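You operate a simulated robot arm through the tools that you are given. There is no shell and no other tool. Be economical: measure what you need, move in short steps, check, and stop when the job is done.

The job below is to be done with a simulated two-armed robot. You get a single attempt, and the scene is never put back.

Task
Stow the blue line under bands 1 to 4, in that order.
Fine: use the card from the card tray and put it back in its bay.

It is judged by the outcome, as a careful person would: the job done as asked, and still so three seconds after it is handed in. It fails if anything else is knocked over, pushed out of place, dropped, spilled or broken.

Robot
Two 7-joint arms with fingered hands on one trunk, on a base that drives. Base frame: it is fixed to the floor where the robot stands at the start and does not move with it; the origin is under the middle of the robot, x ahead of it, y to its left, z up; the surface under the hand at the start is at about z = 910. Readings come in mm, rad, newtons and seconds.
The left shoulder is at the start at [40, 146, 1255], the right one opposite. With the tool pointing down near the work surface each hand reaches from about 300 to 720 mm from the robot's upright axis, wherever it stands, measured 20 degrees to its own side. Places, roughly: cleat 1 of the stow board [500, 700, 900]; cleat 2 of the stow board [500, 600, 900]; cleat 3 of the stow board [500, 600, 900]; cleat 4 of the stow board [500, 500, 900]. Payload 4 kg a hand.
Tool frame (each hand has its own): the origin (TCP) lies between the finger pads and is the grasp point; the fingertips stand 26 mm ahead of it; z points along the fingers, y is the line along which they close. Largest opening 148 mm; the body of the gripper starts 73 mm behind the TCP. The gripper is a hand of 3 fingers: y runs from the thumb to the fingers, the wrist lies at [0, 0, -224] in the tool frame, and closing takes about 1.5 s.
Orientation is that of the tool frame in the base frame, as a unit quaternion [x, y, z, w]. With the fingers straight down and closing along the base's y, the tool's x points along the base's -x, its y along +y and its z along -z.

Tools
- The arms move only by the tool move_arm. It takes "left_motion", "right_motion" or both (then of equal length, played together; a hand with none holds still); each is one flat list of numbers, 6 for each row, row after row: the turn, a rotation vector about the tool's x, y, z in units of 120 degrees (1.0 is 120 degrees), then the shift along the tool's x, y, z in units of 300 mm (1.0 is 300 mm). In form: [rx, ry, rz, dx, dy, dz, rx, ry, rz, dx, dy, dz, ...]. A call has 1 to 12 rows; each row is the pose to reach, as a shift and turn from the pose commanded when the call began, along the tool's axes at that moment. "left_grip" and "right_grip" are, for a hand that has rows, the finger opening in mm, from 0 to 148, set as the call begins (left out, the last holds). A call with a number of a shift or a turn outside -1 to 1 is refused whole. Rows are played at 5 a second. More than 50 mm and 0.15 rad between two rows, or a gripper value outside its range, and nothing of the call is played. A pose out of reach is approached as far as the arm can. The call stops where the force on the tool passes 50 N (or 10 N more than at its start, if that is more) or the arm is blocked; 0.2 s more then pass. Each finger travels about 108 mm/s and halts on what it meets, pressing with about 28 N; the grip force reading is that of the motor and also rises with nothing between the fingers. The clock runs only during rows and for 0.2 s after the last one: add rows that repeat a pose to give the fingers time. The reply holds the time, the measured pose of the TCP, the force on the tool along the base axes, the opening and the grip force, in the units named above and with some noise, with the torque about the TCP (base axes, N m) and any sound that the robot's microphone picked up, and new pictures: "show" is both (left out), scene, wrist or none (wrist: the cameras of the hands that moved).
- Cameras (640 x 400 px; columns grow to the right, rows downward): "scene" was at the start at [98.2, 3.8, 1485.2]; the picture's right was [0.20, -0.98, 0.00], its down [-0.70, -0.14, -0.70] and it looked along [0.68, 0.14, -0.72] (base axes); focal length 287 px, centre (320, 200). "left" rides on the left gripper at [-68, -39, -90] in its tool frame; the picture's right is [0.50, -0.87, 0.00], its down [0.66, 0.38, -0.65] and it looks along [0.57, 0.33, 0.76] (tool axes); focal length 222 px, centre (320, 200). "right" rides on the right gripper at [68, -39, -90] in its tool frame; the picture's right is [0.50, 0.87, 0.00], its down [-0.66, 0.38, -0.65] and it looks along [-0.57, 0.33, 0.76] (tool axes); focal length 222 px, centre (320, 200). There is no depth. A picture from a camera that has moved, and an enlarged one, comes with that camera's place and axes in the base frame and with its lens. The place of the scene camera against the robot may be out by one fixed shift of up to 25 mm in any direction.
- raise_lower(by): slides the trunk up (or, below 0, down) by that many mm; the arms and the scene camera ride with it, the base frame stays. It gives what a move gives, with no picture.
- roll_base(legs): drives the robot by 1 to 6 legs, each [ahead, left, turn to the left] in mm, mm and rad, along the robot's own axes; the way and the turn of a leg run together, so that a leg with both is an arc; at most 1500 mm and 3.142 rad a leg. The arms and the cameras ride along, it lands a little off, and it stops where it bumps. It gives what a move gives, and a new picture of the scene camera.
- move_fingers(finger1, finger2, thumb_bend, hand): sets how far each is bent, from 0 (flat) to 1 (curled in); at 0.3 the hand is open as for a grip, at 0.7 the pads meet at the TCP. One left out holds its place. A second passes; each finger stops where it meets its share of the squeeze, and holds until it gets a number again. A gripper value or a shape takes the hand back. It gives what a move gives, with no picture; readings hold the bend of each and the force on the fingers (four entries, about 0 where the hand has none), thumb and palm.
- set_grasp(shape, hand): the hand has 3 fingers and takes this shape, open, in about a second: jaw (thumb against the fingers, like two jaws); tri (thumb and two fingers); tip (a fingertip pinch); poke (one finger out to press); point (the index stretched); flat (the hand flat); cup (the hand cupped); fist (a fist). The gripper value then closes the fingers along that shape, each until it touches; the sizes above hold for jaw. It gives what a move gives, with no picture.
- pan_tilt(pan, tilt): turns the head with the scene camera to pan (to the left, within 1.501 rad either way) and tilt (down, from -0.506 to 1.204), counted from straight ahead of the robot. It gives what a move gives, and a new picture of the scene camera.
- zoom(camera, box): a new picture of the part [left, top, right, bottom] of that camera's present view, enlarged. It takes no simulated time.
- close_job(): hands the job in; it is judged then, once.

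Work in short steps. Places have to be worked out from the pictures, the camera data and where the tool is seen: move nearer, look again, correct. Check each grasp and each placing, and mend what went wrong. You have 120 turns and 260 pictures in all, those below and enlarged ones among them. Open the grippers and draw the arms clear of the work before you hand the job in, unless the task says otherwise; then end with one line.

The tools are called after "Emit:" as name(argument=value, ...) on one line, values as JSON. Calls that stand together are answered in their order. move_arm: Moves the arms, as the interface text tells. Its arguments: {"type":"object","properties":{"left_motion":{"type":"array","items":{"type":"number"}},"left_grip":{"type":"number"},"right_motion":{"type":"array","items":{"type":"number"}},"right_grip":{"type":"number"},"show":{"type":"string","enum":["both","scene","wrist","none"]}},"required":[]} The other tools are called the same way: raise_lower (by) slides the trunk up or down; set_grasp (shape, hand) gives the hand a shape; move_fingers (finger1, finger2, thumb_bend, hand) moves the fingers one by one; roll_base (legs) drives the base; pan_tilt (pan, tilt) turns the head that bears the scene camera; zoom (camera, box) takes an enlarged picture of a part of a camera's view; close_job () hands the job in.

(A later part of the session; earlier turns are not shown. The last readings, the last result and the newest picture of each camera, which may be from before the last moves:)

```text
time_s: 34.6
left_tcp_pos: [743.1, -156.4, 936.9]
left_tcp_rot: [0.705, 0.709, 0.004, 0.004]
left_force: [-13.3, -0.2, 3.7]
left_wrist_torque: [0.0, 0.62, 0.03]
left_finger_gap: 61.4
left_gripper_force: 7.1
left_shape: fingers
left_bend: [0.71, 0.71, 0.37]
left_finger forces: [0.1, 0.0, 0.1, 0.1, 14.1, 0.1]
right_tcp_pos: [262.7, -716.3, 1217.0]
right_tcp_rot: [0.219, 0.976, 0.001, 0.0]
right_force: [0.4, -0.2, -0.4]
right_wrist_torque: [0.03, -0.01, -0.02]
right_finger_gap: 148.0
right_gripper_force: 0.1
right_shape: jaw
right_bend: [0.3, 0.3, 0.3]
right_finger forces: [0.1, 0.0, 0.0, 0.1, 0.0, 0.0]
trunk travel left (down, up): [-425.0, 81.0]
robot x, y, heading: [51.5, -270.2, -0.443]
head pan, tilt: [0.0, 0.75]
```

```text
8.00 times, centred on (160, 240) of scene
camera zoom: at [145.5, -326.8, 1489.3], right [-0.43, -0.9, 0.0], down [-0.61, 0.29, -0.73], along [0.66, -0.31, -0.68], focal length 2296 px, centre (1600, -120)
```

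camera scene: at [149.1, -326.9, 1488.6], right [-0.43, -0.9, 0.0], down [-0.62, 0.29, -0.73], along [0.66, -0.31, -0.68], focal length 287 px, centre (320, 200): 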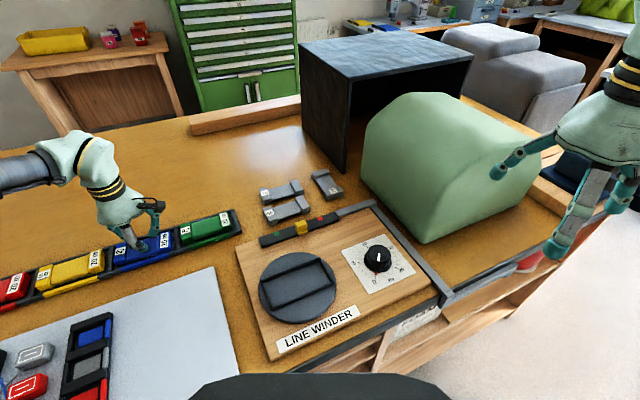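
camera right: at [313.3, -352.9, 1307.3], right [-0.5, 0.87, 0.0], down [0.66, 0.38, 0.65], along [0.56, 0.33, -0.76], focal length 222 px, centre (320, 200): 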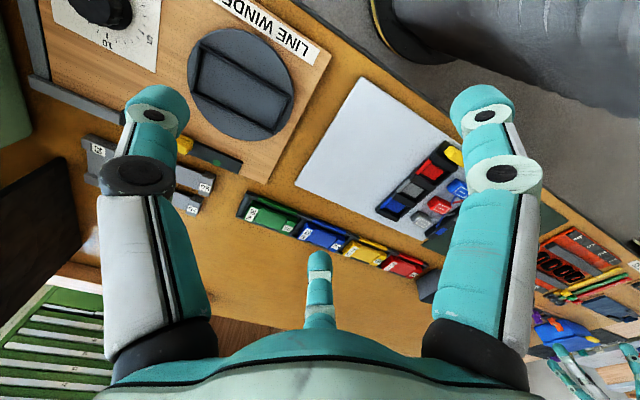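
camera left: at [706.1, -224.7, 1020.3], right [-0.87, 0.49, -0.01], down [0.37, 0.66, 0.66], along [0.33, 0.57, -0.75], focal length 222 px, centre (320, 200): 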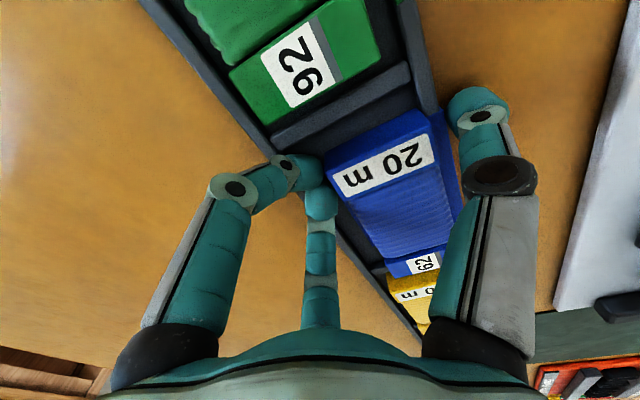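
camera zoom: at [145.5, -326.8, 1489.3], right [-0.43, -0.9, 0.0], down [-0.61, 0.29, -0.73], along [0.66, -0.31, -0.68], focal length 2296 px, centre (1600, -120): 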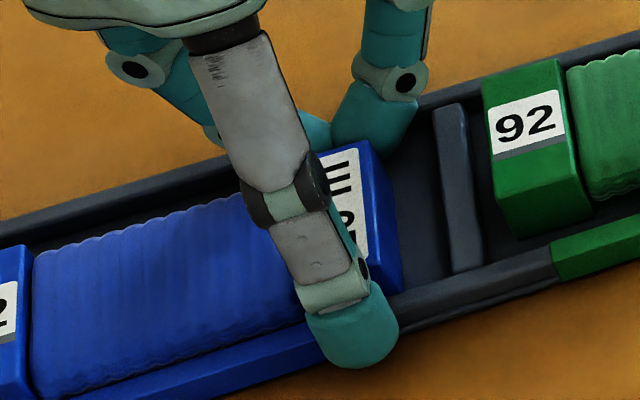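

The thumb touched the rail's outer side. I relax it, rise 6 mm, and close again.

Emit:
move_fingers(hand="left", thumb_bend=0.33)

Emit:
move_arm(left_motion=[0, 0, 0, 0, 0, -0.012, 0, 0, 0, 0, 0, -0.022], show="none")

Emit:
move_fingers(hand="left", thumb_bend=0.48)

Emit:
zoom(camera="left", box=[240, 70, 480, 220])

Emit:
zoom(camera="scene", box=[130, 215, 190, 265])

```text
time_s: 35.6
left_tcp_pos: [744.6, -156.3, 934.9]
left_tcp_rot: [0.705, 0.709, 0.004, 0.005]
left_force: [-0.7, 0.7, 1.6]
left_wrist_torque: [0.0, 0.07, 0.0]
left_finger_gap: 65.7
left_gripper_force: 0.3
left_shape: fingers
left_bend: [0.71, 0.71, 0.33]
left_finger forces: [0.1, 0.1, 0.0, 0.0, 0.6, 0.1]
right_tcp_pos: [266.5, -717.2, 1216.0]
right_tcp_rot: [0.219, 0.976, 0.0, -0.001]
right_force: [0.3, 0.0, -0.8]
right_wrist_torque: [-0.01, 0.0, 0.01]
right_finger_gap: 148.2
right_gripper_force: 0.0
right_shape: jaw
right_bend: [0.3, 0.3, 0.3]
right_finger forces: [0.0, 0.0, 0.0, 0.0, 0.1, 0.0]
trunk travel left (down, up): [-425.0, 81.0]
robot x, y, heading: [55.1, -272.7, -0.441]
head pan, tilt: [0.0, 0.75]
```

```text
time_s: 36.2
left_tcp_pos: [745.4, -157.5, 940.6]
left_tcp_rot: [0.706, 0.708, 0.005, 0.005]
left_force: [-0.2, 0.3, -0.3]
left_wrist_torque: [0.0, -0.01, -0.04]
left_finger_gap: 64.5
left_gripper_force: 0.0
left_shape: fingers
left_bend: [0.71, 0.71, 0.33]
left_finger forces: [0.0, 0.0, 0.1, 0.0, 0.0, 0.0]
right_tcp_pos: [265.9, -715.7, 1215.8]
right_tcp_rot: [0.219, 0.976, 0.0, 0.0]
right_force: [1.3, 0.1, -0.5]
right_wrist_torque: [-0.01, 0.01, 0.03]
right_finger_gap: 147.6
right_gripper_force: 0.0
right_shape: jaw
right_bend: [0.3, 0.3, 0.3]
right_finger forces: [0.0, 0.0, 0.0, 0.0, 0.0, 0.0]
trunk travel left (down, up): [-425.0, 81.0]
robot x, y, heading: [59.2, -270.7, -0.442]
head pan, tilt: [0.0, 0.75]
```

```text
time_s: 37.2
left_tcp_pos: [743.6, -157.2, 943.0]
left_tcp_rot: [0.705, 0.709, 0.005, 0.004]
left_force: [-7.4, -1.1, 7.4]
left_wrist_torque: [-0.04, 0.69, 0.01]
left_finger_gap: 53.3
left_gripper_force: 5.9
left_shape: fingers
left_bend: [0.71, 0.71, 0.42]
left_finger forces: [0.0, 0.0, 0.0, 0.0, 12.3, 0.0]
right_tcp_pos: [263.9, -716.7, 1217.0]
right_tcp_rot: [0.218, 0.976, -0.001, -0.002]
right_force: [0.6, 0.7, 0.6]
right_wrist_torque: [0.01, 0.0, 0.0]
right_finger_gap: 147.6
right_gripper_force: 0.0
right_shape: jaw
right_bend: [0.3, 0.3, 0.3]
right_finger forces: [0.1, 0.0, 0.0, 0.1, 0.1, 0.0]
trunk travel left (down, up): [-425.0, 81.0]
robot x, y, heading: [58.4, -270.6, -0.439]
head pan, tilt: [0.0, 0.75]
```

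```text
2.67 times, centred on (360, 145) of left
camera zoom: at [704.6, -225.6, 1032.3], right [-0.87, 0.5, -0.01], down [0.37, 0.66, 0.66], along [0.33, 0.57, -0.75], focal length 592 px, centre (213, 347)
```

zoom: 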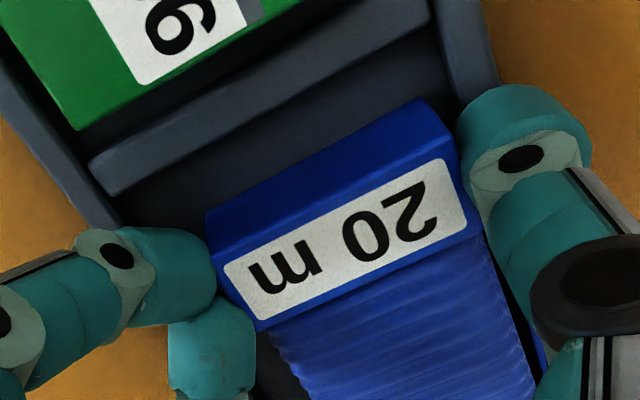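

```text
8.00 times, centred on (160, 240) of scene
camera zoom: at [146.4, -326.9, 1489.3], right [-0.43, -0.9, 0.0], down [-0.62, 0.29, -0.73], along [0.66, -0.31, -0.68], focal length 2296 px, centre (1600, -120)
```

zoom: 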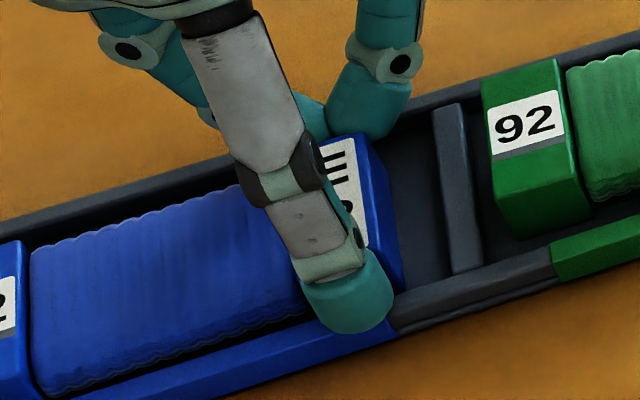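

The thumb now rides at the rail's edge and the card moved back a little. I rise 3 mm more and squeeze further.

Emit:
move_arm(left_motion=[0, 0, 0, 0, 0, -0.01, 0, 0, 0, 0, 0, -0.01], show="none")

Emit:
move_fingers(hand="left", thumb_bend=0.55)

Emit:
zoom(camera="left", box=[240, 70, 480, 220])

Emit:
zoom(camera="scene", box=[130, 215, 190, 265])

```text
time_s: 37.8
left_tcp_pos: [744.7, -157.3, 944.8]
left_tcp_rot: [0.706, 0.708, 0.005, 0.005]
left_force: [0.3, -0.2, 0.1]
left_wrist_torque: [-0.01, 0.05, -0.06]
left_finger_gap: 51.7
left_gripper_force: 8.6
left_shape: fingers
left_bend: [0.71, 0.71, 0.44]
left_finger forces: [5.4, 5.0, 0.1, 0.1, 7.9, 0.0]
right_tcp_pos: [265.7, -717.6, 1216.7]
right_tcp_rot: [0.218, 0.976, 0.0, -0.002]
right_force: [-0.4, -0.2, -0.1]
right_wrist_torque: [-0.01, 0.02, 0.02]
right_finger_gap: 148.0
right_gripper_force: 0.1
right_shape: jaw
right_bend: [0.3, 0.3, 0.3]
right_finger forces: [0.0, 0.0, 0.0, 0.0, 0.0, 0.1]
trunk travel left (down, up): [-425.0, 81.0]
robot x, y, heading: [55.3, -267.0, -0.439]
head pan, tilt: [0.0, 0.75]
```

```text
time_s: 38.8
left_tcp_pos: [745.7, -157.4, 943.3]
left_tcp_rot: [0.706, 0.709, 0.004, 0.003]
left_force: [0.9, 0.3, 0.1]
left_wrist_torque: [0.02, 0.0, 0.03]
left_finger_gap: 51.1
left_gripper_force: 14.0
left_shape: fingers
left_bend: [0.67, 0.68, 0.47]
left_finger forces: [8.1, 7.7, 0.1, 0.0, 12.6, 0.0]
right_tcp_pos: [266.9, -717.7, 1216.6]
right_tcp_rot: [0.22, 0.975, 0.001, -0.002]
right_force: [0.7, 0.9, 0.7]
right_wrist_torque: [0.0, -0.02, 0.0]
right_finger_gap: 147.8
right_gripper_force: 0.1
right_shape: jaw
right_bend: [0.3, 0.3, 0.3]
right_finger forces: [0.1, 0.0, 0.0, 0.0, 0.0, 0.0]
trunk travel left (down, up): [-425.0, 81.0]
robot x, y, heading: [54.0, -271.8, -0.444]
head pan, tilt: [0.0, 0.75]
```

```text
2.67 times, centred on (360, 145) of left
camera zoom: at [706.4, -225.2, 1034.2], right [-0.87, 0.5, -0.01], down [0.37, 0.66, 0.66], along [0.33, 0.57, -0.75], focal length 592 px, centre (213, 347)
```

zoom: 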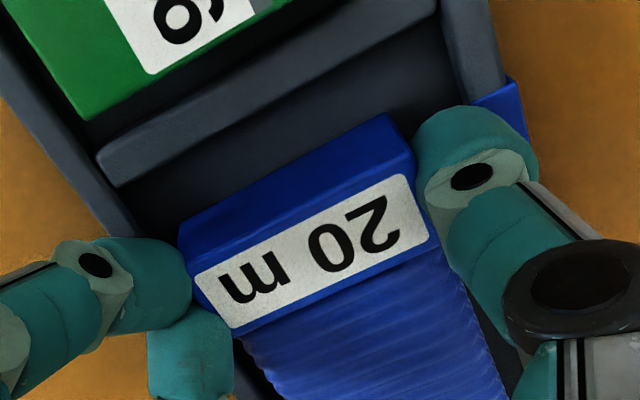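

```text
8.00 times, centred on (160, 240) of scene
camera zoom: at [148.9, -326.6, 1489.1], right [-0.43, -0.9, 0.0], down [-0.62, 0.29, -0.73], along [0.66, -0.31, -0.68], focal length 2296 px, centre (1600, -120)
```

zoom: 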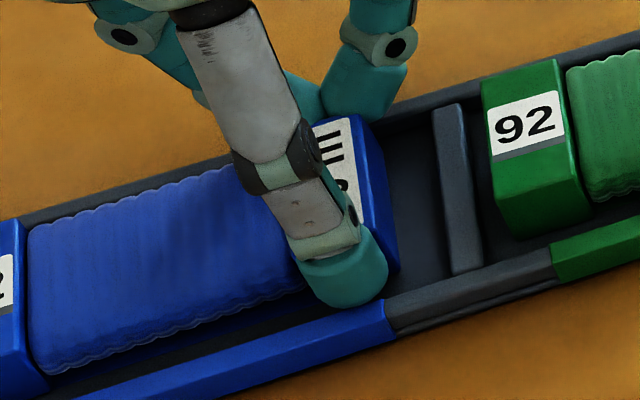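

A genuine balanced pinch now (8+8 vs 13 N at 51 mm). I tighten and lift 60 mm.

Emit:
move_fingers(hand="left", finger1=0.8, finger2=0.8, thumb_bend=0.65)

Emit:
move_arm(left_motion=[0, 0, 0, 0, 0, -0.02, 0, 0, 0, 0, 0, -0.05, 0, 0, 0, 0, 0, -0.1, 0, 0, 0, 0, 0, -0.2])

```text
time_s: 39.8
left_tcp_pos: [744.8, -157.0, 945.2]
left_tcp_rot: [0.706, 0.709, 0.005, 0.004]
left_force: [0.4, 0.2, 0.7]
left_wrist_torque: [0.01, 0.02, -0.01]
left_finger_gap: 50.4
left_gripper_force: 25.1
left_shape: fingers
left_bend: [0.74, 0.74, 0.49]
left_finger forces: [14.9, 14.7, 0.0, 0.1, 20.8, 0.0]
right_tcp_pos: [266.7, -718.0, 1216.3]
right_tcp_rot: [0.218, 0.976, 0.001, -0.002]
right_force: [0.2, -0.2, -0.4]
right_wrist_torque: [0.03, 0.03, 0.02]
right_finger_gap: 147.7
right_gripper_force: 0.1
right_shape: jaw
right_bend: [0.3, 0.3, 0.3]
right_finger forces: [0.0, 0.0, 0.0, 0.1, 0.0, 0.0]
trunk travel left (down, up): [-425.0, 81.0]
robot x, y, heading: [58.2, -268.7, -0.445]
head pan, tilt: [0.0, 0.75]
```

```text
time_s: 40.8
left_tcp_pos: [743.8, -156.9, 1004.8]
left_tcp_rot: [0.706, 0.708, 0.004, 0.003]
left_force: [-0.1, -0.4, -0.6]
left_wrist_torque: [-0.02, -0.02, -0.01]
left_finger_gap: 50.4
left_gripper_force: 25.1
left_shape: fingers
left_bend: [0.74, 0.74, 0.49]
left_finger forces: [15.2, 14.6, 0.0, 0.0, 20.7, 0.0]
right_tcp_pos: [265.6, -716.7, 1216.6]
right_tcp_rot: [0.219, 0.976, 0.0, -0.001]
right_force: [-0.7, -0.2, -0.7]
right_wrist_torque: [0.0, 0.02, 0.01]
right_finger_gap: 147.9
right_gripper_force: 0.0
right_shape: jaw
right_bend: [0.3, 0.3, 0.3]
right_finger forces: [0.0, 0.0, 0.0, 0.0, 0.0, 0.0]
trunk travel left (down, up): [-425.0, 81.0]
robot x, y, heading: [56.9, -267.8, -0.439]
head pan, tilt: [0.0, 0.75]
camera scene: at [148.0, -326.7, 1489.2], right [-0.43, -0.9, 0.0], down [-0.62, 0.29, -0.73], along [0.66, -0.31, -0.68], focal length 287 px, centre (320, 200)
camera left: at [705.3, -225.2, 1094.9], right [-0.87, 0.5, -0.01], down [0.37, 0.66, 0.66], along [0.33, 0.57, -0.75], focal length 222 px, centre (320, 200)
```

scene: 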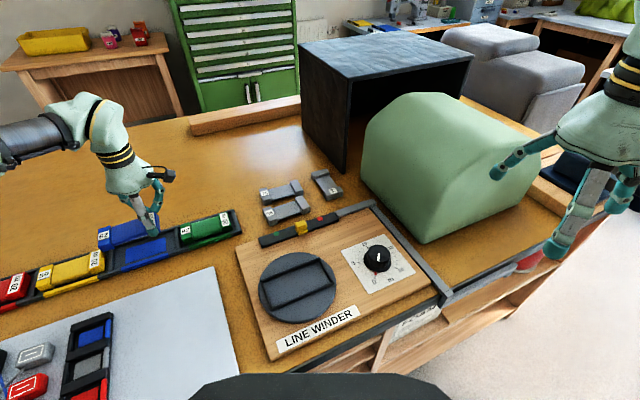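
left: 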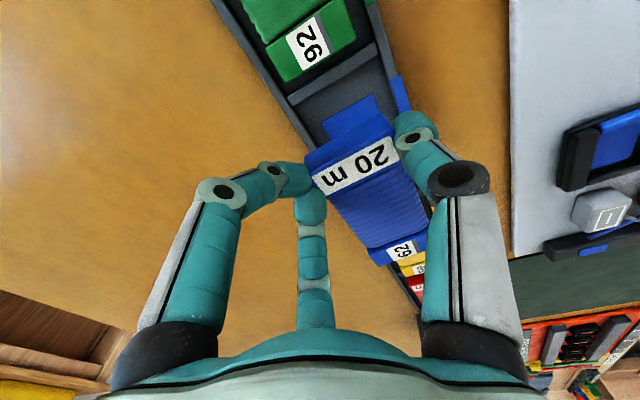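

The card is held, level. I raise it further and drive: turn back straight and go left to the stow board.

Emit:
move_arm(left_motion=[0, 0, 0, 0, -0.05, -0.1, 0, 0, 0, 0, -0.15, -0.2, 0, 0, 0, 0, -0.25, -0.3], show="none")

Emit:
roll_base(legs=[[-40, 0, 0], [0, 0, 0.44]])

Emit:
roll_base(legs=[[0, 620, 0]])

Emit:
pan_tilt(pan=0.5, tilt=0.9)

```text
time_s: 41.6
left_tcp_pos: [666.9, -156.7, 1094.1]
left_tcp_rot: [0.706, 0.709, 0.005, 0.004]
left_force: [0.1, -0.2, -1.4]
left_wrist_torque: [-0.03, -0.06, 0.01]
left_finger_gap: 50.1
left_gripper_force: 25.4
left_shape: fingers
left_bend: [0.74, 0.74, 0.49]
left_finger forces: [15.1, 14.8, 0.0, 0.1, 20.6, 0.0]
right_tcp_pos: [265.0, -716.9, 1217.1]
right_tcp_rot: [0.219, 0.976, 0.0, 0.0]
right_force: [-0.2, -0.3, 0.6]
right_wrist_torque: [-0.02, 0.0, -0.02]
right_finger_gap: 147.9
right_gripper_force: 0.0
right_shape: jaw
right_bend: [0.3, 0.3, 0.3]
right_finger forces: [0.0, 0.0, 0.0, 0.0, 0.1, 0.0]
trunk travel left (down, up): [-425.0, 81.0]
robot x, y, heading: [54.9, -268.8, -0.448]
head pan, tilt: [0.0, 0.75]
```

```text
time_s: 43.8
left_tcp_pos: [529.4, 106.9, 1094.6]
left_tcp_rot: [0.537, 0.844, 0.004, 0.003]
left_force: [0.4, 0.0, -1.2]
left_wrist_torque: [-0.05, -0.03, -0.01]
left_finger_gap: 50.1
left_gripper_force: 25.4
left_shape: fingers
left_bend: [0.74, 0.74, 0.49]
left_finger forces: [15.3, 14.8, 0.1, 0.0, 20.5, 0.1]
right_tcp_pos: [398.6, -570.5, 1214.6]
right_tcp_rot: [0.004, 1.0, 0.0, -0.002]
right_force: [0.6, 0.5, 0.5]
right_wrist_torque: [-0.01, -0.03, 0.02]
right_finger_gap: 147.8
right_gripper_force: 0.1
right_shape: jaw
right_bend: [0.3, 0.3, 0.3]
right_finger forces: [0.1, 0.1, 0.0, 0.0, 0.0, 0.0]
trunk travel left (down, up): [-425.0, 81.0]
robot x, y, heading: [21.5, -251.9, -0.013]
head pan, tilt: [0.0, 0.75]
camera scene: at [123.2, -267.0, 1489.0], right [-0.01, -1.0, 0.0], down [-0.68, 0.01, -0.73], along [0.73, -0.01, -0.68], focal length 287 px, centre (320, 200)
```

scene: 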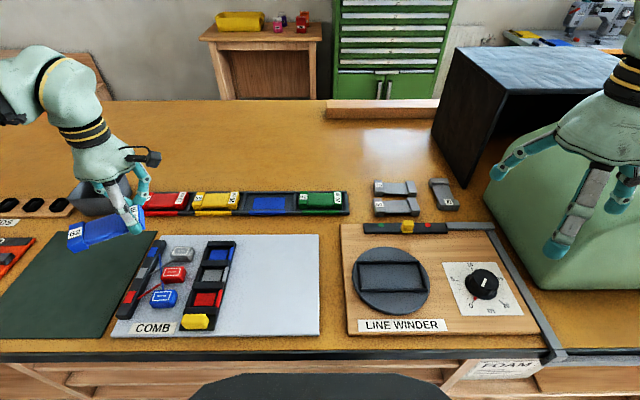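

```text
time_s: 47.2
left_tcp_pos: [529.0, 722.7, 1095.0]
left_tcp_rot: [0.533, 0.846, 0.005, 0.004]
left_force: [0.4, -0.2, 0.2]
left_wrist_torque: [-0.02, -0.02, 0.0]
left_finger_gap: 49.7
left_gripper_force: 26.0
left_shape: fingers
left_bend: [0.74, 0.74, 0.49]
left_finger forces: [15.2, 14.7, 0.0, 0.0, 20.5, 0.0]
right_tcp_pos: [402.4, 46.2, 1216.0]
right_tcp_rot: [0.002, 1.0, -0.001, -0.002]
right_force: [0.2, -0.3, 0.5]
right_wrist_torque: [0.03, 0.01, 0.0]
right_finger_gap: 147.9
right_gripper_force: 0.1
right_shape: jaw
right_bend: [0.3, 0.3, 0.3]
right_finger forces: [0.1, 0.1, 0.0, 0.0, 0.1, 0.1]
trunk travel left (down, up): [-425.0, 81.0]
robot x, y, heading: [21.2, 358.1, -0.001]
head pan, tilt: [0.0, 0.75]
camera scene: at [125.3, 346.7, 1489.1], right [0.0, -1.0, 0.0], down [-0.68, 0.0, -0.73], along [0.73, 0.0, -0.68], focal length 287 px, centre (320, 200)
```

scene: 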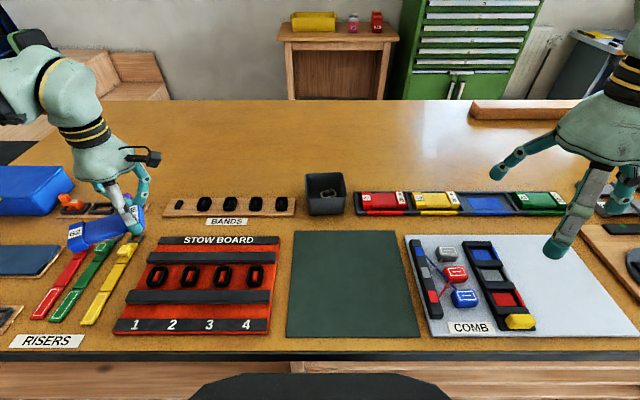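

```text
time_s: 48.2
left_tcp_pos: [529.6, 723.2, 1094.7]
left_tcp_rot: [0.534, 0.845, 0.005, 0.003]
left_force: [0.3, -0.9, -1.3]
left_wrist_torque: [-0.02, -0.04, 0.0]
left_finger_gap: 50.2
left_gripper_force: 25.1
left_shape: fingers
left_bend: [0.74, 0.74, 0.49]
left_finger forces: [15.3, 14.7, 0.0, 0.0, 20.5, 0.0]
right_tcp_pos: [403.1, 46.4, 1215.8]
right_tcp_rot: [0.001, 1.0, -0.001, -0.001]
right_force: [0.0, 0.3, -0.1]
right_wrist_torque: [-0.03, 0.02, 0.02]
right_finger_gap: 147.9
right_gripper_force: 0.1
right_shape: jaw
right_bend: [0.3, 0.3, 0.3]
right_finger forces: [0.1, 0.0, 0.0, 0.0, 0.0, 0.1]
trunk travel left (down, up): [-425.0, 81.0]
robot x, y, heading: [23.2, 359.3, -0.004]
head pan, tilt: [0.499, 0.901]
camera scene: at [108.8, 384.1, 1477.2], right [0.48, -0.88, 0.0], down [-0.69, -0.37, -0.62], along [0.55, 0.3, -0.78], focal length 287 px, centre (320, 200)
```

scene: 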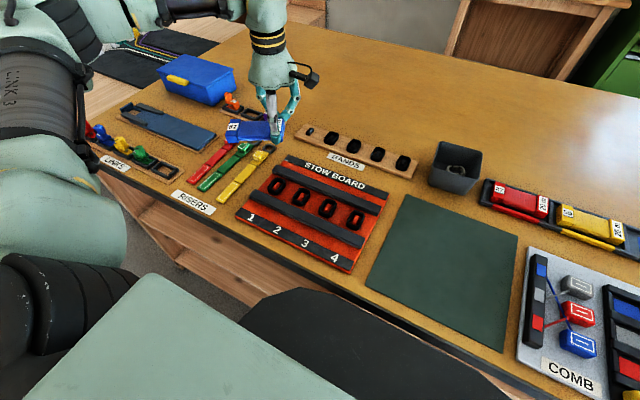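

Now at the board with clear view. I zoom in on the board and on the card in hand.

Emit:
zoom(camera="scene", box=[220, 140, 400, 280])

Emit:
zoom(camera="scene", box=[210, 60, 340, 150])

Emit:
zoom(camera="left", box=[0, 0, 640, 400])

Emit:
zoom(camera="scene", box=[275, 175, 335, 225])

```text
2.86 times, centred on (310, 210) of scene
camera zoom: at [108.8, 384.1, 1477.2], right [0.48, -0.88, 0.0], down [-0.69, -0.37, -0.62], along [0.55, 0.3, -0.78], focal length 820 px, centre (349, 171)
```

zoom: 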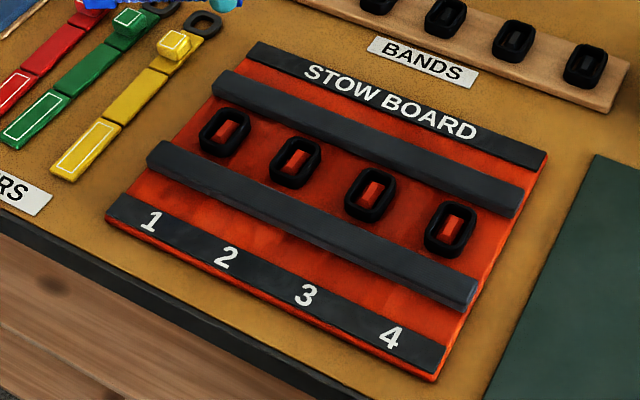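

```text
4.44 times, centred on (275, 105) of scene
camera zoom: at [108.8, 384.1, 1477.2], right [0.48, -0.88, 0.0], down [-0.69, -0.37, -0.62], along [0.55, 0.3, -0.78], focal length 1276 px, centre (520, 622)
```

zoom: 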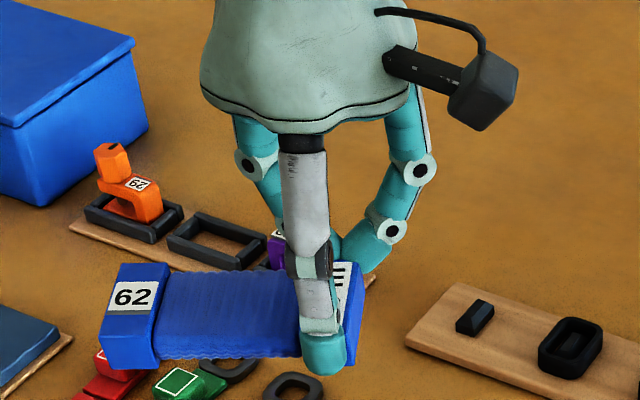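

```text
1.00 times, centred on (320, 200) of left (not enlarged: the box is as wide or as high as the picture)
camera zoom: at [522.4, 645.4, 1184.3], right [-1.0, 0.08, -0.01], down [0.05, 0.75, 0.66], along [0.06, 0.66, -0.75], focal length 222 px, centre (320, 200)
```

zoom: 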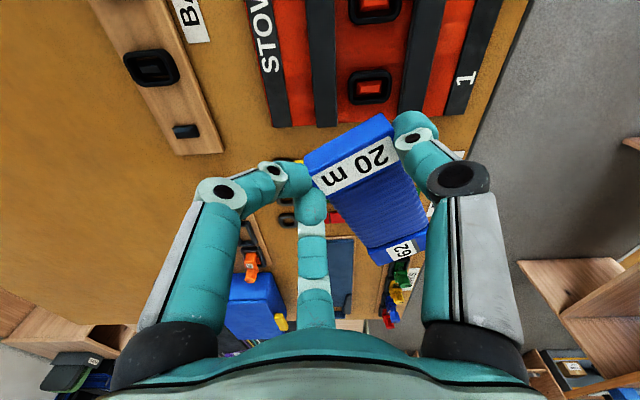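

```text
8.00 times, centred on (305, 200) of scene
camera zoom: at [108.8, 384.1, 1477.2], right [0.48, -0.88, 0.0], down [-0.69, -0.37, -0.62], along [0.55, 0.3, -0.78], focal length 2296 px, centre (440, 200)
```

zoom: 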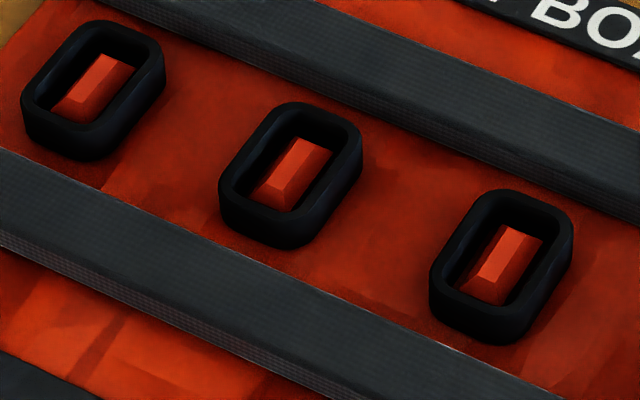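

The board has four red cleats each ringed by a black band (measured about x 475; y 722, 650, 577, 502). I turn the hand so the card's long axis runs along x, and bring the card above band 1.

Emit:
move_arm(left_motion=[0, 0, -0.06, 0.012, 0.004, 0, 0, 0, -0.12, 0.024, 0.008, 0, 0, 0, -0.18, 0.036, 0.012, 0, 0, 0, -0.24, 0.048, 0.016, 0, 0, 0, -0.3, 0.06, 0.02, 0.03, 0, 0, -0.36, 0.072, 0.024, 0.06, 0, 0, -0.42, 0.084, 0.028, 0.1, 0, 0, -0.48, 0.096, 0.032, 0.15, 0, 0, -0.5375, 0.109, 0.035, 0.2, 0, 0, -0.5375, 0.109, 0.035, 0.25])

Emit:
zoom(camera="scene", box=[200, 90, 400, 250])

```text
time_s: 50.4
left_tcp_pos: [525.1, 759.3, 1019.3]
left_tcp_rot: [-0.001, 1.0, 0.002, 0.005]
left_force: [0.5, 0.4, -0.8]
left_wrist_torque: [0.02, -0.04, 0.02]
left_finger_gap: 50.1
left_gripper_force: 25.8
left_shape: fingers
left_bend: [0.74, 0.74, 0.49]
left_finger forces: [15.2, 14.9, 0.1, 0.0, 20.5, 0.0]
right_tcp_pos: [402.6, 45.7, 1216.1]
right_tcp_rot: [0.0, 1.0, 0.0, -0.001]
right_force: [-0.1, -0.4, 0.0]
right_wrist_torque: [-0.01, -0.01, 0.03]
right_finger_gap: 147.8
right_gripper_force: 0.1
right_shape: jaw
right_bend: [0.3, 0.3, 0.3]
right_finger forces: [0.0, 0.0, 0.0, 0.1, 0.1, 0.0]
trunk travel left (down, up): [-425.0, 81.0]
robot x, y, heading: [25.5, 360.8, 0.002]
head pan, tilt: [0.499, 0.901]
camera scene: at [109.0, 384.3, 1477.2], right [0.48, -0.88, 0.0], down [-0.69, -0.37, -0.62], along [0.55, 0.3, -0.78], focal length 287 px, centre (320, 200)
camera left: at [593.2, 719.6, 1109.9], right [-0.5, -0.87, -0.01], down [-0.66, 0.37, 0.65], along [-0.56, 0.33, -0.76], focal length 222 px, centre (320, 200)
```

scene: 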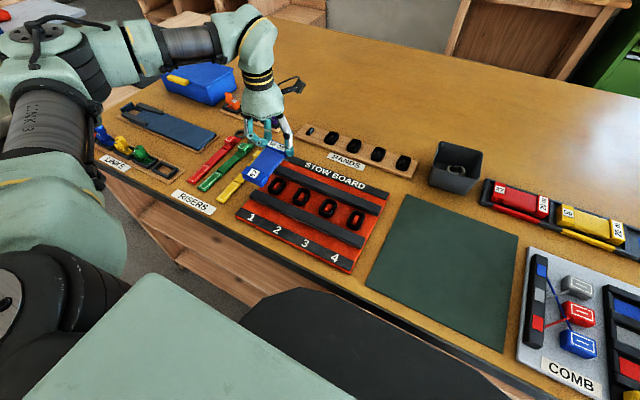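
left: 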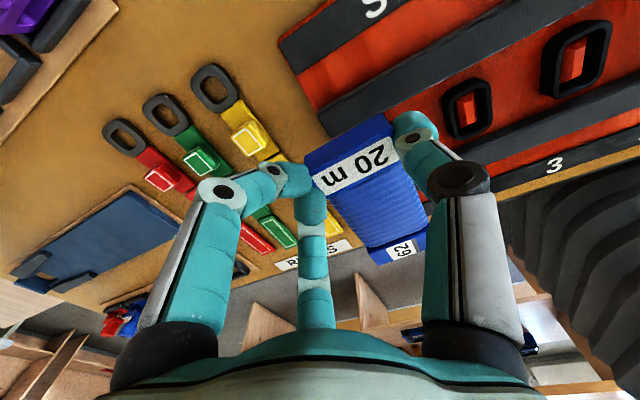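

```text
2.50 times, centred on (300, 170) of scene
camera zoom: at [109.0, 384.3, 1477.2], right [0.48, -0.88, 0.0], down [-0.69, -0.37, -0.62], along [0.55, 0.3, -0.78], focal length 718 px, centre (370, 275)
```

zoom: 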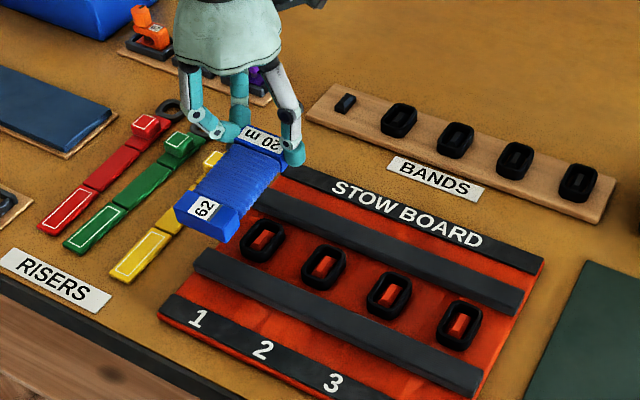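

The card centre is at about (485, 735); I shift it over band 1 (475, 720) and descend to 985.

Emit:
move_arm(left_motion=[0, 0, 0, 0.033, -0.05, 0.04, 0, 0, 0, 0.033, -0.05, 0.08, 0, 0, 0, 0.033, -0.05, 0.113], show="wrist")

Emit:
zoom(camera="scene", box=[200, 90, 400, 250])

```text
time_s: 51.2
left_tcp_pos: [515.6, 742.3, 984.7]
left_tcp_rot: [-0.001, 1.0, 0.002, 0.005]
left_force: [1.2, -0.4, -0.7]
left_wrist_torque: [0.04, -0.02, -0.03]
left_finger_gap: 50.2
left_gripper_force: 25.1
left_shape: fingers
left_bend: [0.74, 0.74, 0.49]
left_finger forces: [15.3, 14.8, 0.1, 0.1, 20.6, 0.0]
right_tcp_pos: [403.7, 45.1, 1215.8]
right_tcp_rot: [0.001, 1.0, 0.0, -0.002]
right_force: [0.1, -0.2, 0.0]
right_wrist_torque: [-0.02, 0.0, -0.03]
right_finger_gap: 148.0
right_gripper_force: 0.1
right_shape: jaw
right_bend: [0.3, 0.3, 0.3]
right_finger forces: [0.0, 0.0, 0.1, 0.0, 0.0, 0.0]
trunk travel left (down, up): [-425.0, 81.0]
robot x, y, heading: [23.2, 359.1, -0.001]
head pan, tilt: [0.499, 0.901]
camera left: at [582.9, 703.8, 1075.4], right [-0.5, -0.87, -0.01], down [-0.66, 0.37, 0.65], along [-0.56, 0.33, -0.76], focal length 222 px, centre (320, 200)
```

left: 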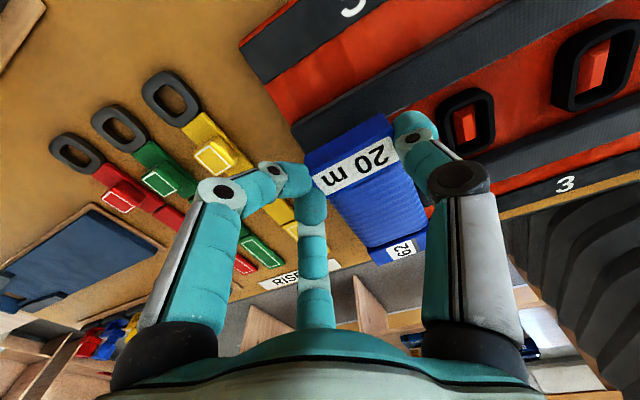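

```text
2.50 times, centred on (300, 170) of scene
camera zoom: at [109.0, 384.2, 1477.2], right [0.48, -0.88, 0.0], down [-0.69, -0.37, -0.62], along [0.55, 0.3, -0.78], focal length 718 px, centre (370, 275)
```

zoom: 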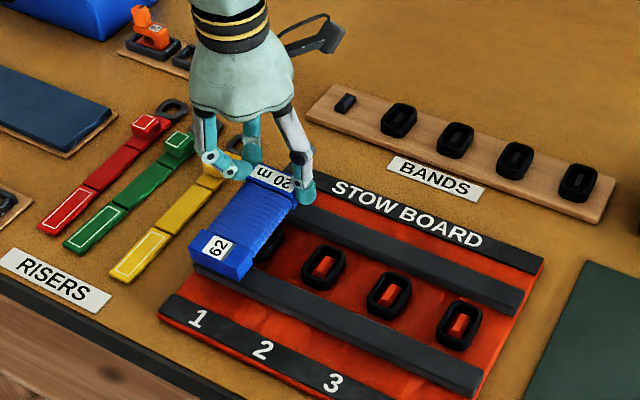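

Card is over band 1. I lower gently watching force.

Emit:
move_arm(left_motion=[0, 0, 0, 0, 0, 0.03, 0, 0, 0, 0, 0, 0.06], show="none")

Emit:
move_arm(left_motion=[0, 0, 0, 0, 0, 0.015, 0, 0, 0, 0, 0, 0.03], show="scene")

Emit:
zoom(camera="scene", box=[230, 120, 330, 200])

```text
time_s: 51.8
left_tcp_pos: [514.4, 742.8, 967.8]
left_tcp_rot: [0.0, 1.0, 0.004, 0.005]
left_force: [-0.4, 0.0, -0.4]
left_wrist_torque: [0.02, -0.04, -0.02]
left_finger_gap: 50.1
left_gripper_force: 25.7
left_shape: fingers
left_bend: [0.74, 0.74, 0.49]
left_finger forces: [15.3, 15.1, 0.0, 0.0, 20.6, 0.0]
right_tcp_pos: [403.1, 44.4, 1214.9]
right_tcp_rot: [0.0, 1.0, 0.0, -0.001]
right_force: [0.7, 0.7, 0.2]
right_wrist_torque: [-0.01, -0.01, 0.03]
right_finger_gap: 147.7
right_gripper_force: 0.1
right_shape: jaw
right_bend: [0.3, 0.3, 0.3]
right_finger forces: [0.1, 0.0, 0.0, 0.1, 0.0, 0.0]
trunk travel left (down, up): [-425.0, 81.0]
robot x, y, heading: [23.8, 360.0, -0.002]
head pan, tilt: [0.499, 0.901]
```

```text
time_s: 52.4
left_tcp_pos: [515.3, 743.0, 960.9]
left_tcp_rot: [0.0, 1.0, 0.002, 0.009]
left_force: [0.5, 2.7, 17.6]
left_wrist_torque: [-0.68, 0.0, 0.03]
left_finger_gap: 50.0
left_gripper_force: 26.2
left_shape: fingers
left_bend: [0.74, 0.74, 0.5]
left_finger forces: [16.5, 16.6, 0.1, 0.0, 20.1, 0.1]
right_tcp_pos: [401.1, 45.1, 1216.5]
right_tcp_rot: [0.0, 1.0, 0.001, 0.0]
right_force: [-0.8, -0.6, 0.1]
right_wrist_torque: [0.0, -0.01, 0.02]
right_finger_gap: 148.0
right_gripper_force: 0.1
right_shape: jaw
right_bend: [0.3, 0.3, 0.3]
right_finger forces: [0.0, 0.0, 0.0, 0.1, 0.0, 0.0]
trunk travel left (down, up): [-425.0, 81.0]
robot x, y, heading: [21.8, 358.2, -0.005]
head pan, tilt: [0.499, 0.901]
camera scene: at [106.0, 383.1, 1477.6], right [0.48, -0.88, 0.0], down [-0.69, -0.37, -0.62], along [0.55, 0.3, -0.78], focal length 287 px, centre (320, 200)
```

scene: 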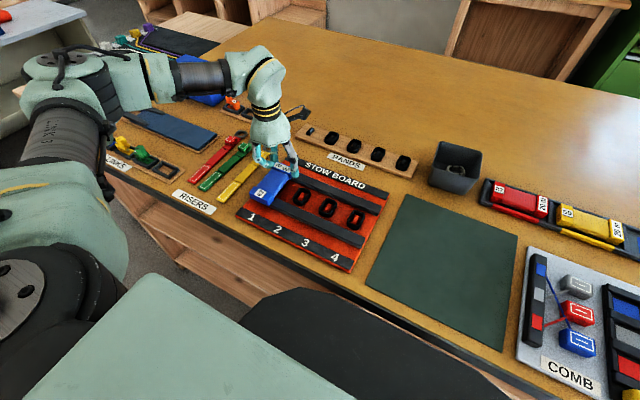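

```text
5.00 times, centred on (280, 160) of scene
camera zoom: at [106.0, 383.1, 1477.6], right [0.48, -0.88, 0.0], down [-0.69, -0.37, -0.62], along [0.55, 0.3, -0.78], focal length 1435 px, centre (520, 400)
```

zoom: 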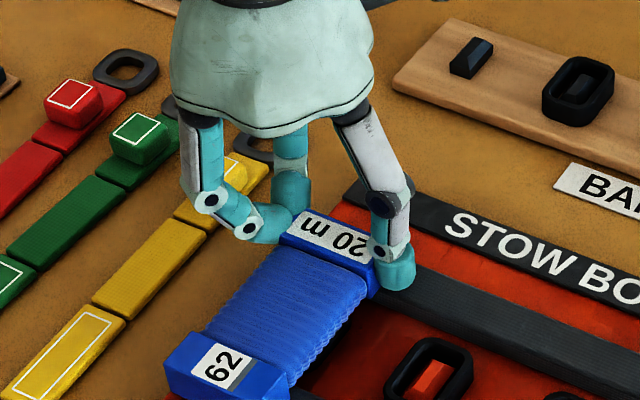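

Contact at 961 (18 N). I lift off and look at band 1 for any change.

Emit:
move_arm(left_motion=[0, 0, 0, 0, 0, -0.05, 0, 0, 0, 0, 0, -0.15, 0, 0, 0, -0.1, 0.05, -0.25], show="none")

Emit:
zoom(camera="scene", box=[230, 130, 370, 250])

```text
time_s: 53.2
left_tcp_pos: [544.4, 757.5, 1033.3]
left_tcp_rot: [-0.001, 1.0, 0.002, 0.005]
left_force: [-0.1, 0.0, -0.6]
left_wrist_torque: [-0.01, -0.04, 0.04]
left_finger_gap: 50.1
left_gripper_force: 25.9
left_shape: fingers
left_bend: [0.74, 0.74, 0.5]
left_finger forces: [15.8, 15.4, 0.0, 0.1, 21.0, 0.1]
right_tcp_pos: [404.9, 45.0, 1216.5]
right_tcp_rot: [0.001, 1.0, 0.0, -0.001]
right_force: [0.1, 0.6, -0.6]
right_wrist_torque: [0.0, 0.01, 0.01]
right_finger_gap: 148.1
right_gripper_force: 0.0
right_shape: jaw
right_bend: [0.3, 0.3, 0.3]
right_finger forces: [0.0, 0.0, 0.0, 0.1, 0.0, 0.0]
trunk travel left (down, up): [-425.0, 81.0]
robot x, y, heading: [21.7, 360.7, -0.005]
head pan, tilt: [0.499, 0.901]
```

```text
3.33 times, centred on (300, 190) of scene
camera zoom: at [110.0, 383.6, 1477.1], right [0.48, -0.88, 0.0], down [-0.69, -0.37, -0.62], along [0.54, 0.3, -0.78], focal length 957 px, centre (387, 233)
```

zoom: 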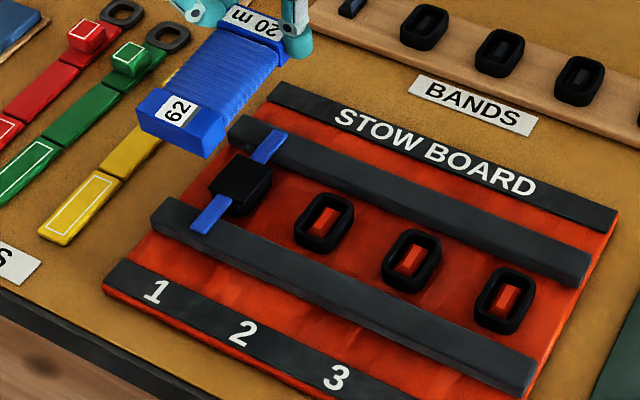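

It works: a blue line is now laid across cleat 1 under its band. I do the same at band 2 (one pitch, 74 mm, to the right).

Emit:
move_arm(left_motion=[0, 0, 0, 0.03, -0.1, 0, 0, 0, 0, 0.06, -0.2, 0.03, 0, 0, 0, 0.097, -0.295, 0.1, 0, 0, 0, 0.097, -0.295, 0.16, 0, 0, 0, 0.097, -0.295, 0.21, 0, 0, 0, 0.097, -0.295, 0.235, 0, 0, 0, 0.097, -0.295, 0.248], show="none")

Emit:
move_arm(left_motion=[0, 0, 0, 0, 0, -0.05, 0, 0, 0, 0, 0, -0.15, 0, 0, 0, -0.1, 0.05, -0.25], show="none")

Emit:
zoom(camera="scene", box=[230, 130, 370, 250])

```text
time_s: 54.8
left_tcp_pos: [517.5, 669.9, 962.4]
left_tcp_rot: [-0.001, 1.0, 0.002, 0.009]
left_force: [1.5, 3.2, 16.6]
left_wrist_torque: [-0.69, 0.01, 0.05]
left_finger_gap: 50.1
left_gripper_force: 27.3
left_shape: fingers
left_bend: [0.74, 0.74, 0.5]
left_finger forces: [16.9, 17.1, 0.0, 0.0, 19.9, 0.0]
right_tcp_pos: [401.7, 46.0, 1216.7]
right_tcp_rot: [0.002, 1.0, 0.0, -0.001]
right_force: [0.9, -0.2, 0.4]
right_wrist_torque: [-0.01, 0.02, 0.0]
right_finger_gap: 147.9
right_gripper_force: 0.1
right_shape: jaw
right_bend: [0.3, 0.3, 0.3]
right_finger forces: [0.0, 0.0, 0.0, 0.1, 0.0, 0.0]
trunk travel left (down, up): [-425.0, 81.0]
robot x, y, heading: [21.2, 358.4, -0.004]
head pan, tilt: [0.499, 0.901]
```

```text
time_s: 55.6
left_tcp_pos: [546.1, 683.3, 1033.1]
left_tcp_rot: [0.001, 1.0, 0.003, 0.005]
left_force: [0.4, 0.2, -0.7]
left_wrist_torque: [0.0, 0.02, -0.02]
left_finger_gap: 49.9
left_gripper_force: 26.5
left_shape: fingers
left_bend: [0.74, 0.74, 0.5]
left_finger forces: [15.9, 15.8, 0.0, 0.1, 21.0, 0.0]
right_tcp_pos: [404.4, 44.9, 1216.9]
right_tcp_rot: [0.0, 1.0, 0.001, -0.002]
right_force: [0.0, -0.5, 0.1]
right_wrist_torque: [0.0, 0.01, -0.01]
right_finger_gap: 147.6
right_gripper_force: 0.1
right_shape: jaw
right_bend: [0.3, 0.3, 0.3]
right_finger forces: [0.1, 0.0, 0.0, 0.1, 0.0, 0.0]
trunk travel left (down, up): [-425.0, 81.0]
robot x, y, heading: [24.4, 361.3, -0.0]
head pan, tilt: [0.499, 0.901]
```

```text
3.33 times, centred on (300, 190) of scene
camera zoom: at [109.8, 383.6, 1477.1], right [0.48, -0.88, 0.0], down [-0.69, -0.37, -0.62], along [0.54, 0.3, -0.78], focal length 957 px, centre (387, 233)
```

zoom: 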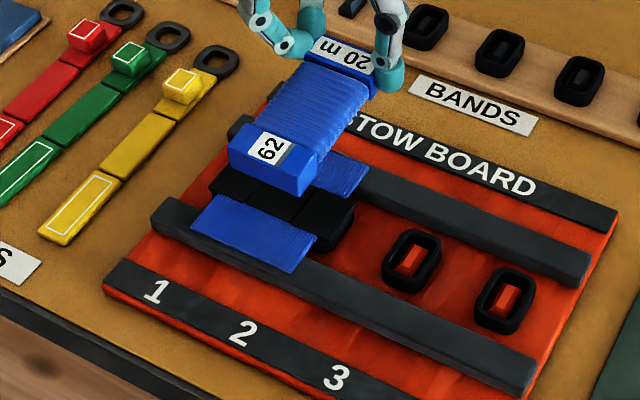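

Band 2 is done too (line now spans 1–2). On to band 3.

Emit:
move_arm(left_motion=[0, 0, 0, 0.03, -0.1, 0, 0, 0, 0, 0.06, -0.2, 0.03, 0, 0, 0, 0.1, -0.295, 0.1, 0, 0, 0, 0.1, -0.295, 0.16, 0, 0, 0, 0.1, -0.295, 0.21, 0, 0, 0, 0.1, -0.295, 0.235, 0, 0, 0, 0.1, -0.295, 0.248], show="none")

Emit:
move_arm(left_motion=[0, 0, 0, 0, 0, -0.05, 0, 0, 0, 0, 0, -0.15, 0, 0, 0, -0.1, 0.05, -0.25], show="none")

Emit:
zoom(camera="scene", box=[230, 130, 370, 250])

```text
time_s: 57.2
left_tcp_pos: [516.9, 595.9, 961.9]
left_tcp_rot: [0.0, 1.0, 0.001, 0.008]
left_force: [1.0, 2.8, 12.8]
left_wrist_torque: [-0.61, -0.02, 0.03]
left_finger_gap: 50.2
left_gripper_force: 27.5
left_shape: fingers
left_bend: [0.74, 0.74, 0.5]
left_finger forces: [16.8, 17.0, 0.0, 0.0, 20.2, 0.0]
right_tcp_pos: [400.7, 46.2, 1217.5]
right_tcp_rot: [0.0, 1.0, -0.001, 0.0]
right_force: [0.9, 0.1, -0.2]
right_wrist_torque: [0.01, 0.0, -0.01]
right_finger_gap: 147.7
right_gripper_force: 0.0
right_shape: jaw
right_bend: [0.3, 0.3, 0.3]
right_finger forces: [0.0, 0.1, 0.1, 0.0, 0.0, 0.1]
trunk travel left (down, up): [-425.0, 81.0]
robot x, y, heading: [24.7, 361.0, 0.001]
head pan, tilt: [0.499, 0.901]
```

```text
time_s: 58.0
left_tcp_pos: [547.3, 611.2, 1032.8]
left_tcp_rot: [0.0, 1.0, 0.002, 0.004]
left_force: [0.2, 0.3, -1.9]
left_wrist_torque: [-0.05, -0.03, 0.01]
left_finger_gap: 50.0
left_gripper_force: 26.0
left_shape: fingers
left_bend: [0.74, 0.74, 0.5]
left_finger forces: [16.0, 16.0, 0.0, 0.0, 21.0, 0.1]
right_tcp_pos: [402.9, 45.4, 1215.6]
right_tcp_rot: [0.001, 1.0, 0.0, -0.002]
right_force: [0.3, 0.4, -0.4]
right_wrist_torque: [-0.02, 0.02, 0.01]
right_finger_gap: 148.4
right_gripper_force: 0.1
right_shape: jaw
right_bend: [0.3, 0.3, 0.3]
right_finger forces: [0.0, 0.1, 0.0, 0.0, 0.1, 0.1]
trunk travel left (down, up): [-425.0, 81.0]
robot x, y, heading: [24.8, 362.4, 0.0]
head pan, tilt: [0.499, 0.901]
```

```text
3.33 times, centred on (300, 190) of scene
camera zoom: at [109.7, 383.7, 1477.1], right [0.48, -0.88, 0.0], down [-0.69, -0.37, -0.62], along [0.54, 0.3, -0.78], focal length 957 px, centre (387, 233)
```

zoom: 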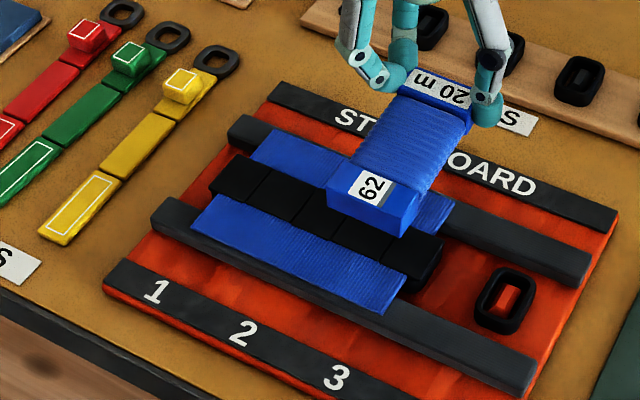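

Band 3 is done. Now band 4.

Emit:
move_arm(left_motion=[0, 0, 0, 0.03, -0.1, 0, 0, 0, 0, 0.06, -0.2, 0.03, 0, 0, 0, 0.1, -0.297, 0.1, 0, 0, 0, 0.1, -0.297, 0.16, 0, 0, 0, 0.1, -0.297, 0.21, 0, 0, 0, 0.1, -0.297, 0.235, 0, 0, 0, 0.1, -0.297, 0.248], show="none")

Emit:
move_arm(left_motion=[0, 0, 0, 0, 0, -0.05, 0, 0, 0, 0, 0, -0.15, 0, 0, 0, 0, 0, -0.25, 0, 0, 0, 0, -0.1, -0.35, 0, 0, 0, 0, -0.2, -0.45], show="none")

Emit:
zoom(camera="scene", box=[230, 130, 370, 250])

Emit:
zoom(camera="scene", box=[0, 0, 640, 400])

```text
time_s: 59.6
left_tcp_pos: [516.9, 522.6, 961.9]
left_tcp_rot: [-0.001, 1.0, 0.002, 0.008]
left_force: [1.3, 2.2, 13.9]
left_wrist_torque: [-0.58, 0.01, 0.07]
left_finger_gap: 50.1
left_gripper_force: 27.0
left_shape: fingers
left_bend: [0.74, 0.74, 0.5]
left_finger forces: [16.8, 17.1, 0.0, 0.0, 20.4, 0.1]
right_tcp_pos: [402.5, 46.3, 1217.2]
right_tcp_rot: [0.001, 1.0, 0.0, -0.001]
right_force: [0.8, -0.5, -0.6]
right_wrist_torque: [0.02, 0.02, -0.01]
right_finger_gap: 147.9
right_gripper_force: 0.0
right_shape: jaw
right_bend: [0.3, 0.3, 0.3]
right_finger forces: [0.0, 0.0, 0.0, 0.0, 0.0, 0.0]
trunk travel left (down, up): [-425.0, 81.0]
robot x, y, heading: [23.5, 360.6, -0.002]
head pan, tilt: [0.499, 0.901]
```

```text
time_s: 60.8
left_tcp_pos: [513.9, 457.0, 1094.0]
left_tcp_rot: [0.0, 1.0, 0.003, 0.005]
left_force: [-0.1, -0.5, -0.3]
left_wrist_torque: [0.05, -0.05, -0.02]
left_finger_gap: 50.0
left_gripper_force: 26.4
left_shape: fingers
left_bend: [0.74, 0.74, 0.5]
left_finger forces: [16.1, 16.2, 0.1, 0.1, 21.1, 0.0]
right_tcp_pos: [402.6, 44.1, 1215.5]
right_tcp_rot: [0.0, 1.0, 0.001, -0.001]
right_force: [0.3, -0.3, 0.0]
right_wrist_torque: [-0.01, 0.02, 0.01]
right_finger_gap: 147.9
right_gripper_force: 0.1
right_shape: jaw
right_bend: [0.3, 0.3, 0.3]
right_finger forces: [0.1, 0.0, 0.0, 0.0, 0.1, 0.0]
trunk travel left (down, up): [-425.0, 81.0]
robot x, y, heading: [19.9, 363.4, -0.001]
head pan, tilt: [0.499, 0.901]
```

```text
3.33 times, centred on (300, 190) of scene
camera zoom: at [108.2, 381.7, 1477.3], right [0.48, -0.88, 0.0], down [-0.69, -0.37, -0.62], along [0.55, 0.3, -0.78], focal length 957 px, centre (387, 233)
```

zoom: 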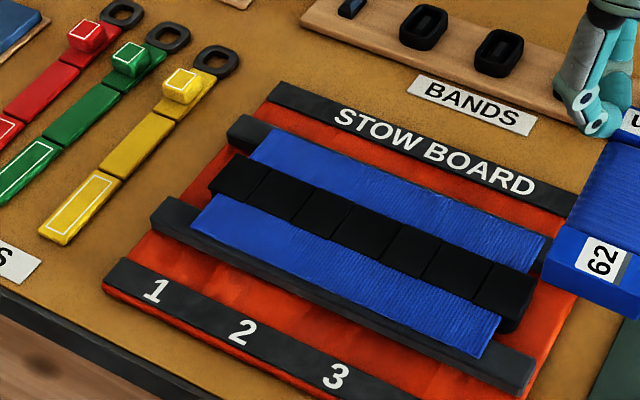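

```text
1.00 times, centred on (320, 200) of scene (not enlarged: the box is as wide or as high as the picture)
camera zoom: at [108.2, 381.7, 1477.3], right [0.48, -0.88, 0.0], down [-0.69, -0.37, -0.62], along [0.55, 0.3, -0.78], focal length 287 px, centre (320, 200)
```

zoom: 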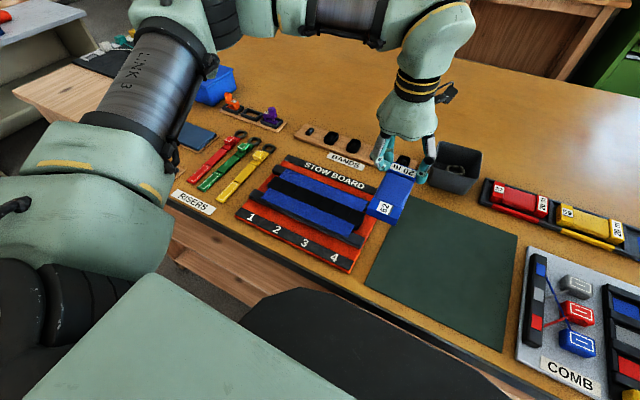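

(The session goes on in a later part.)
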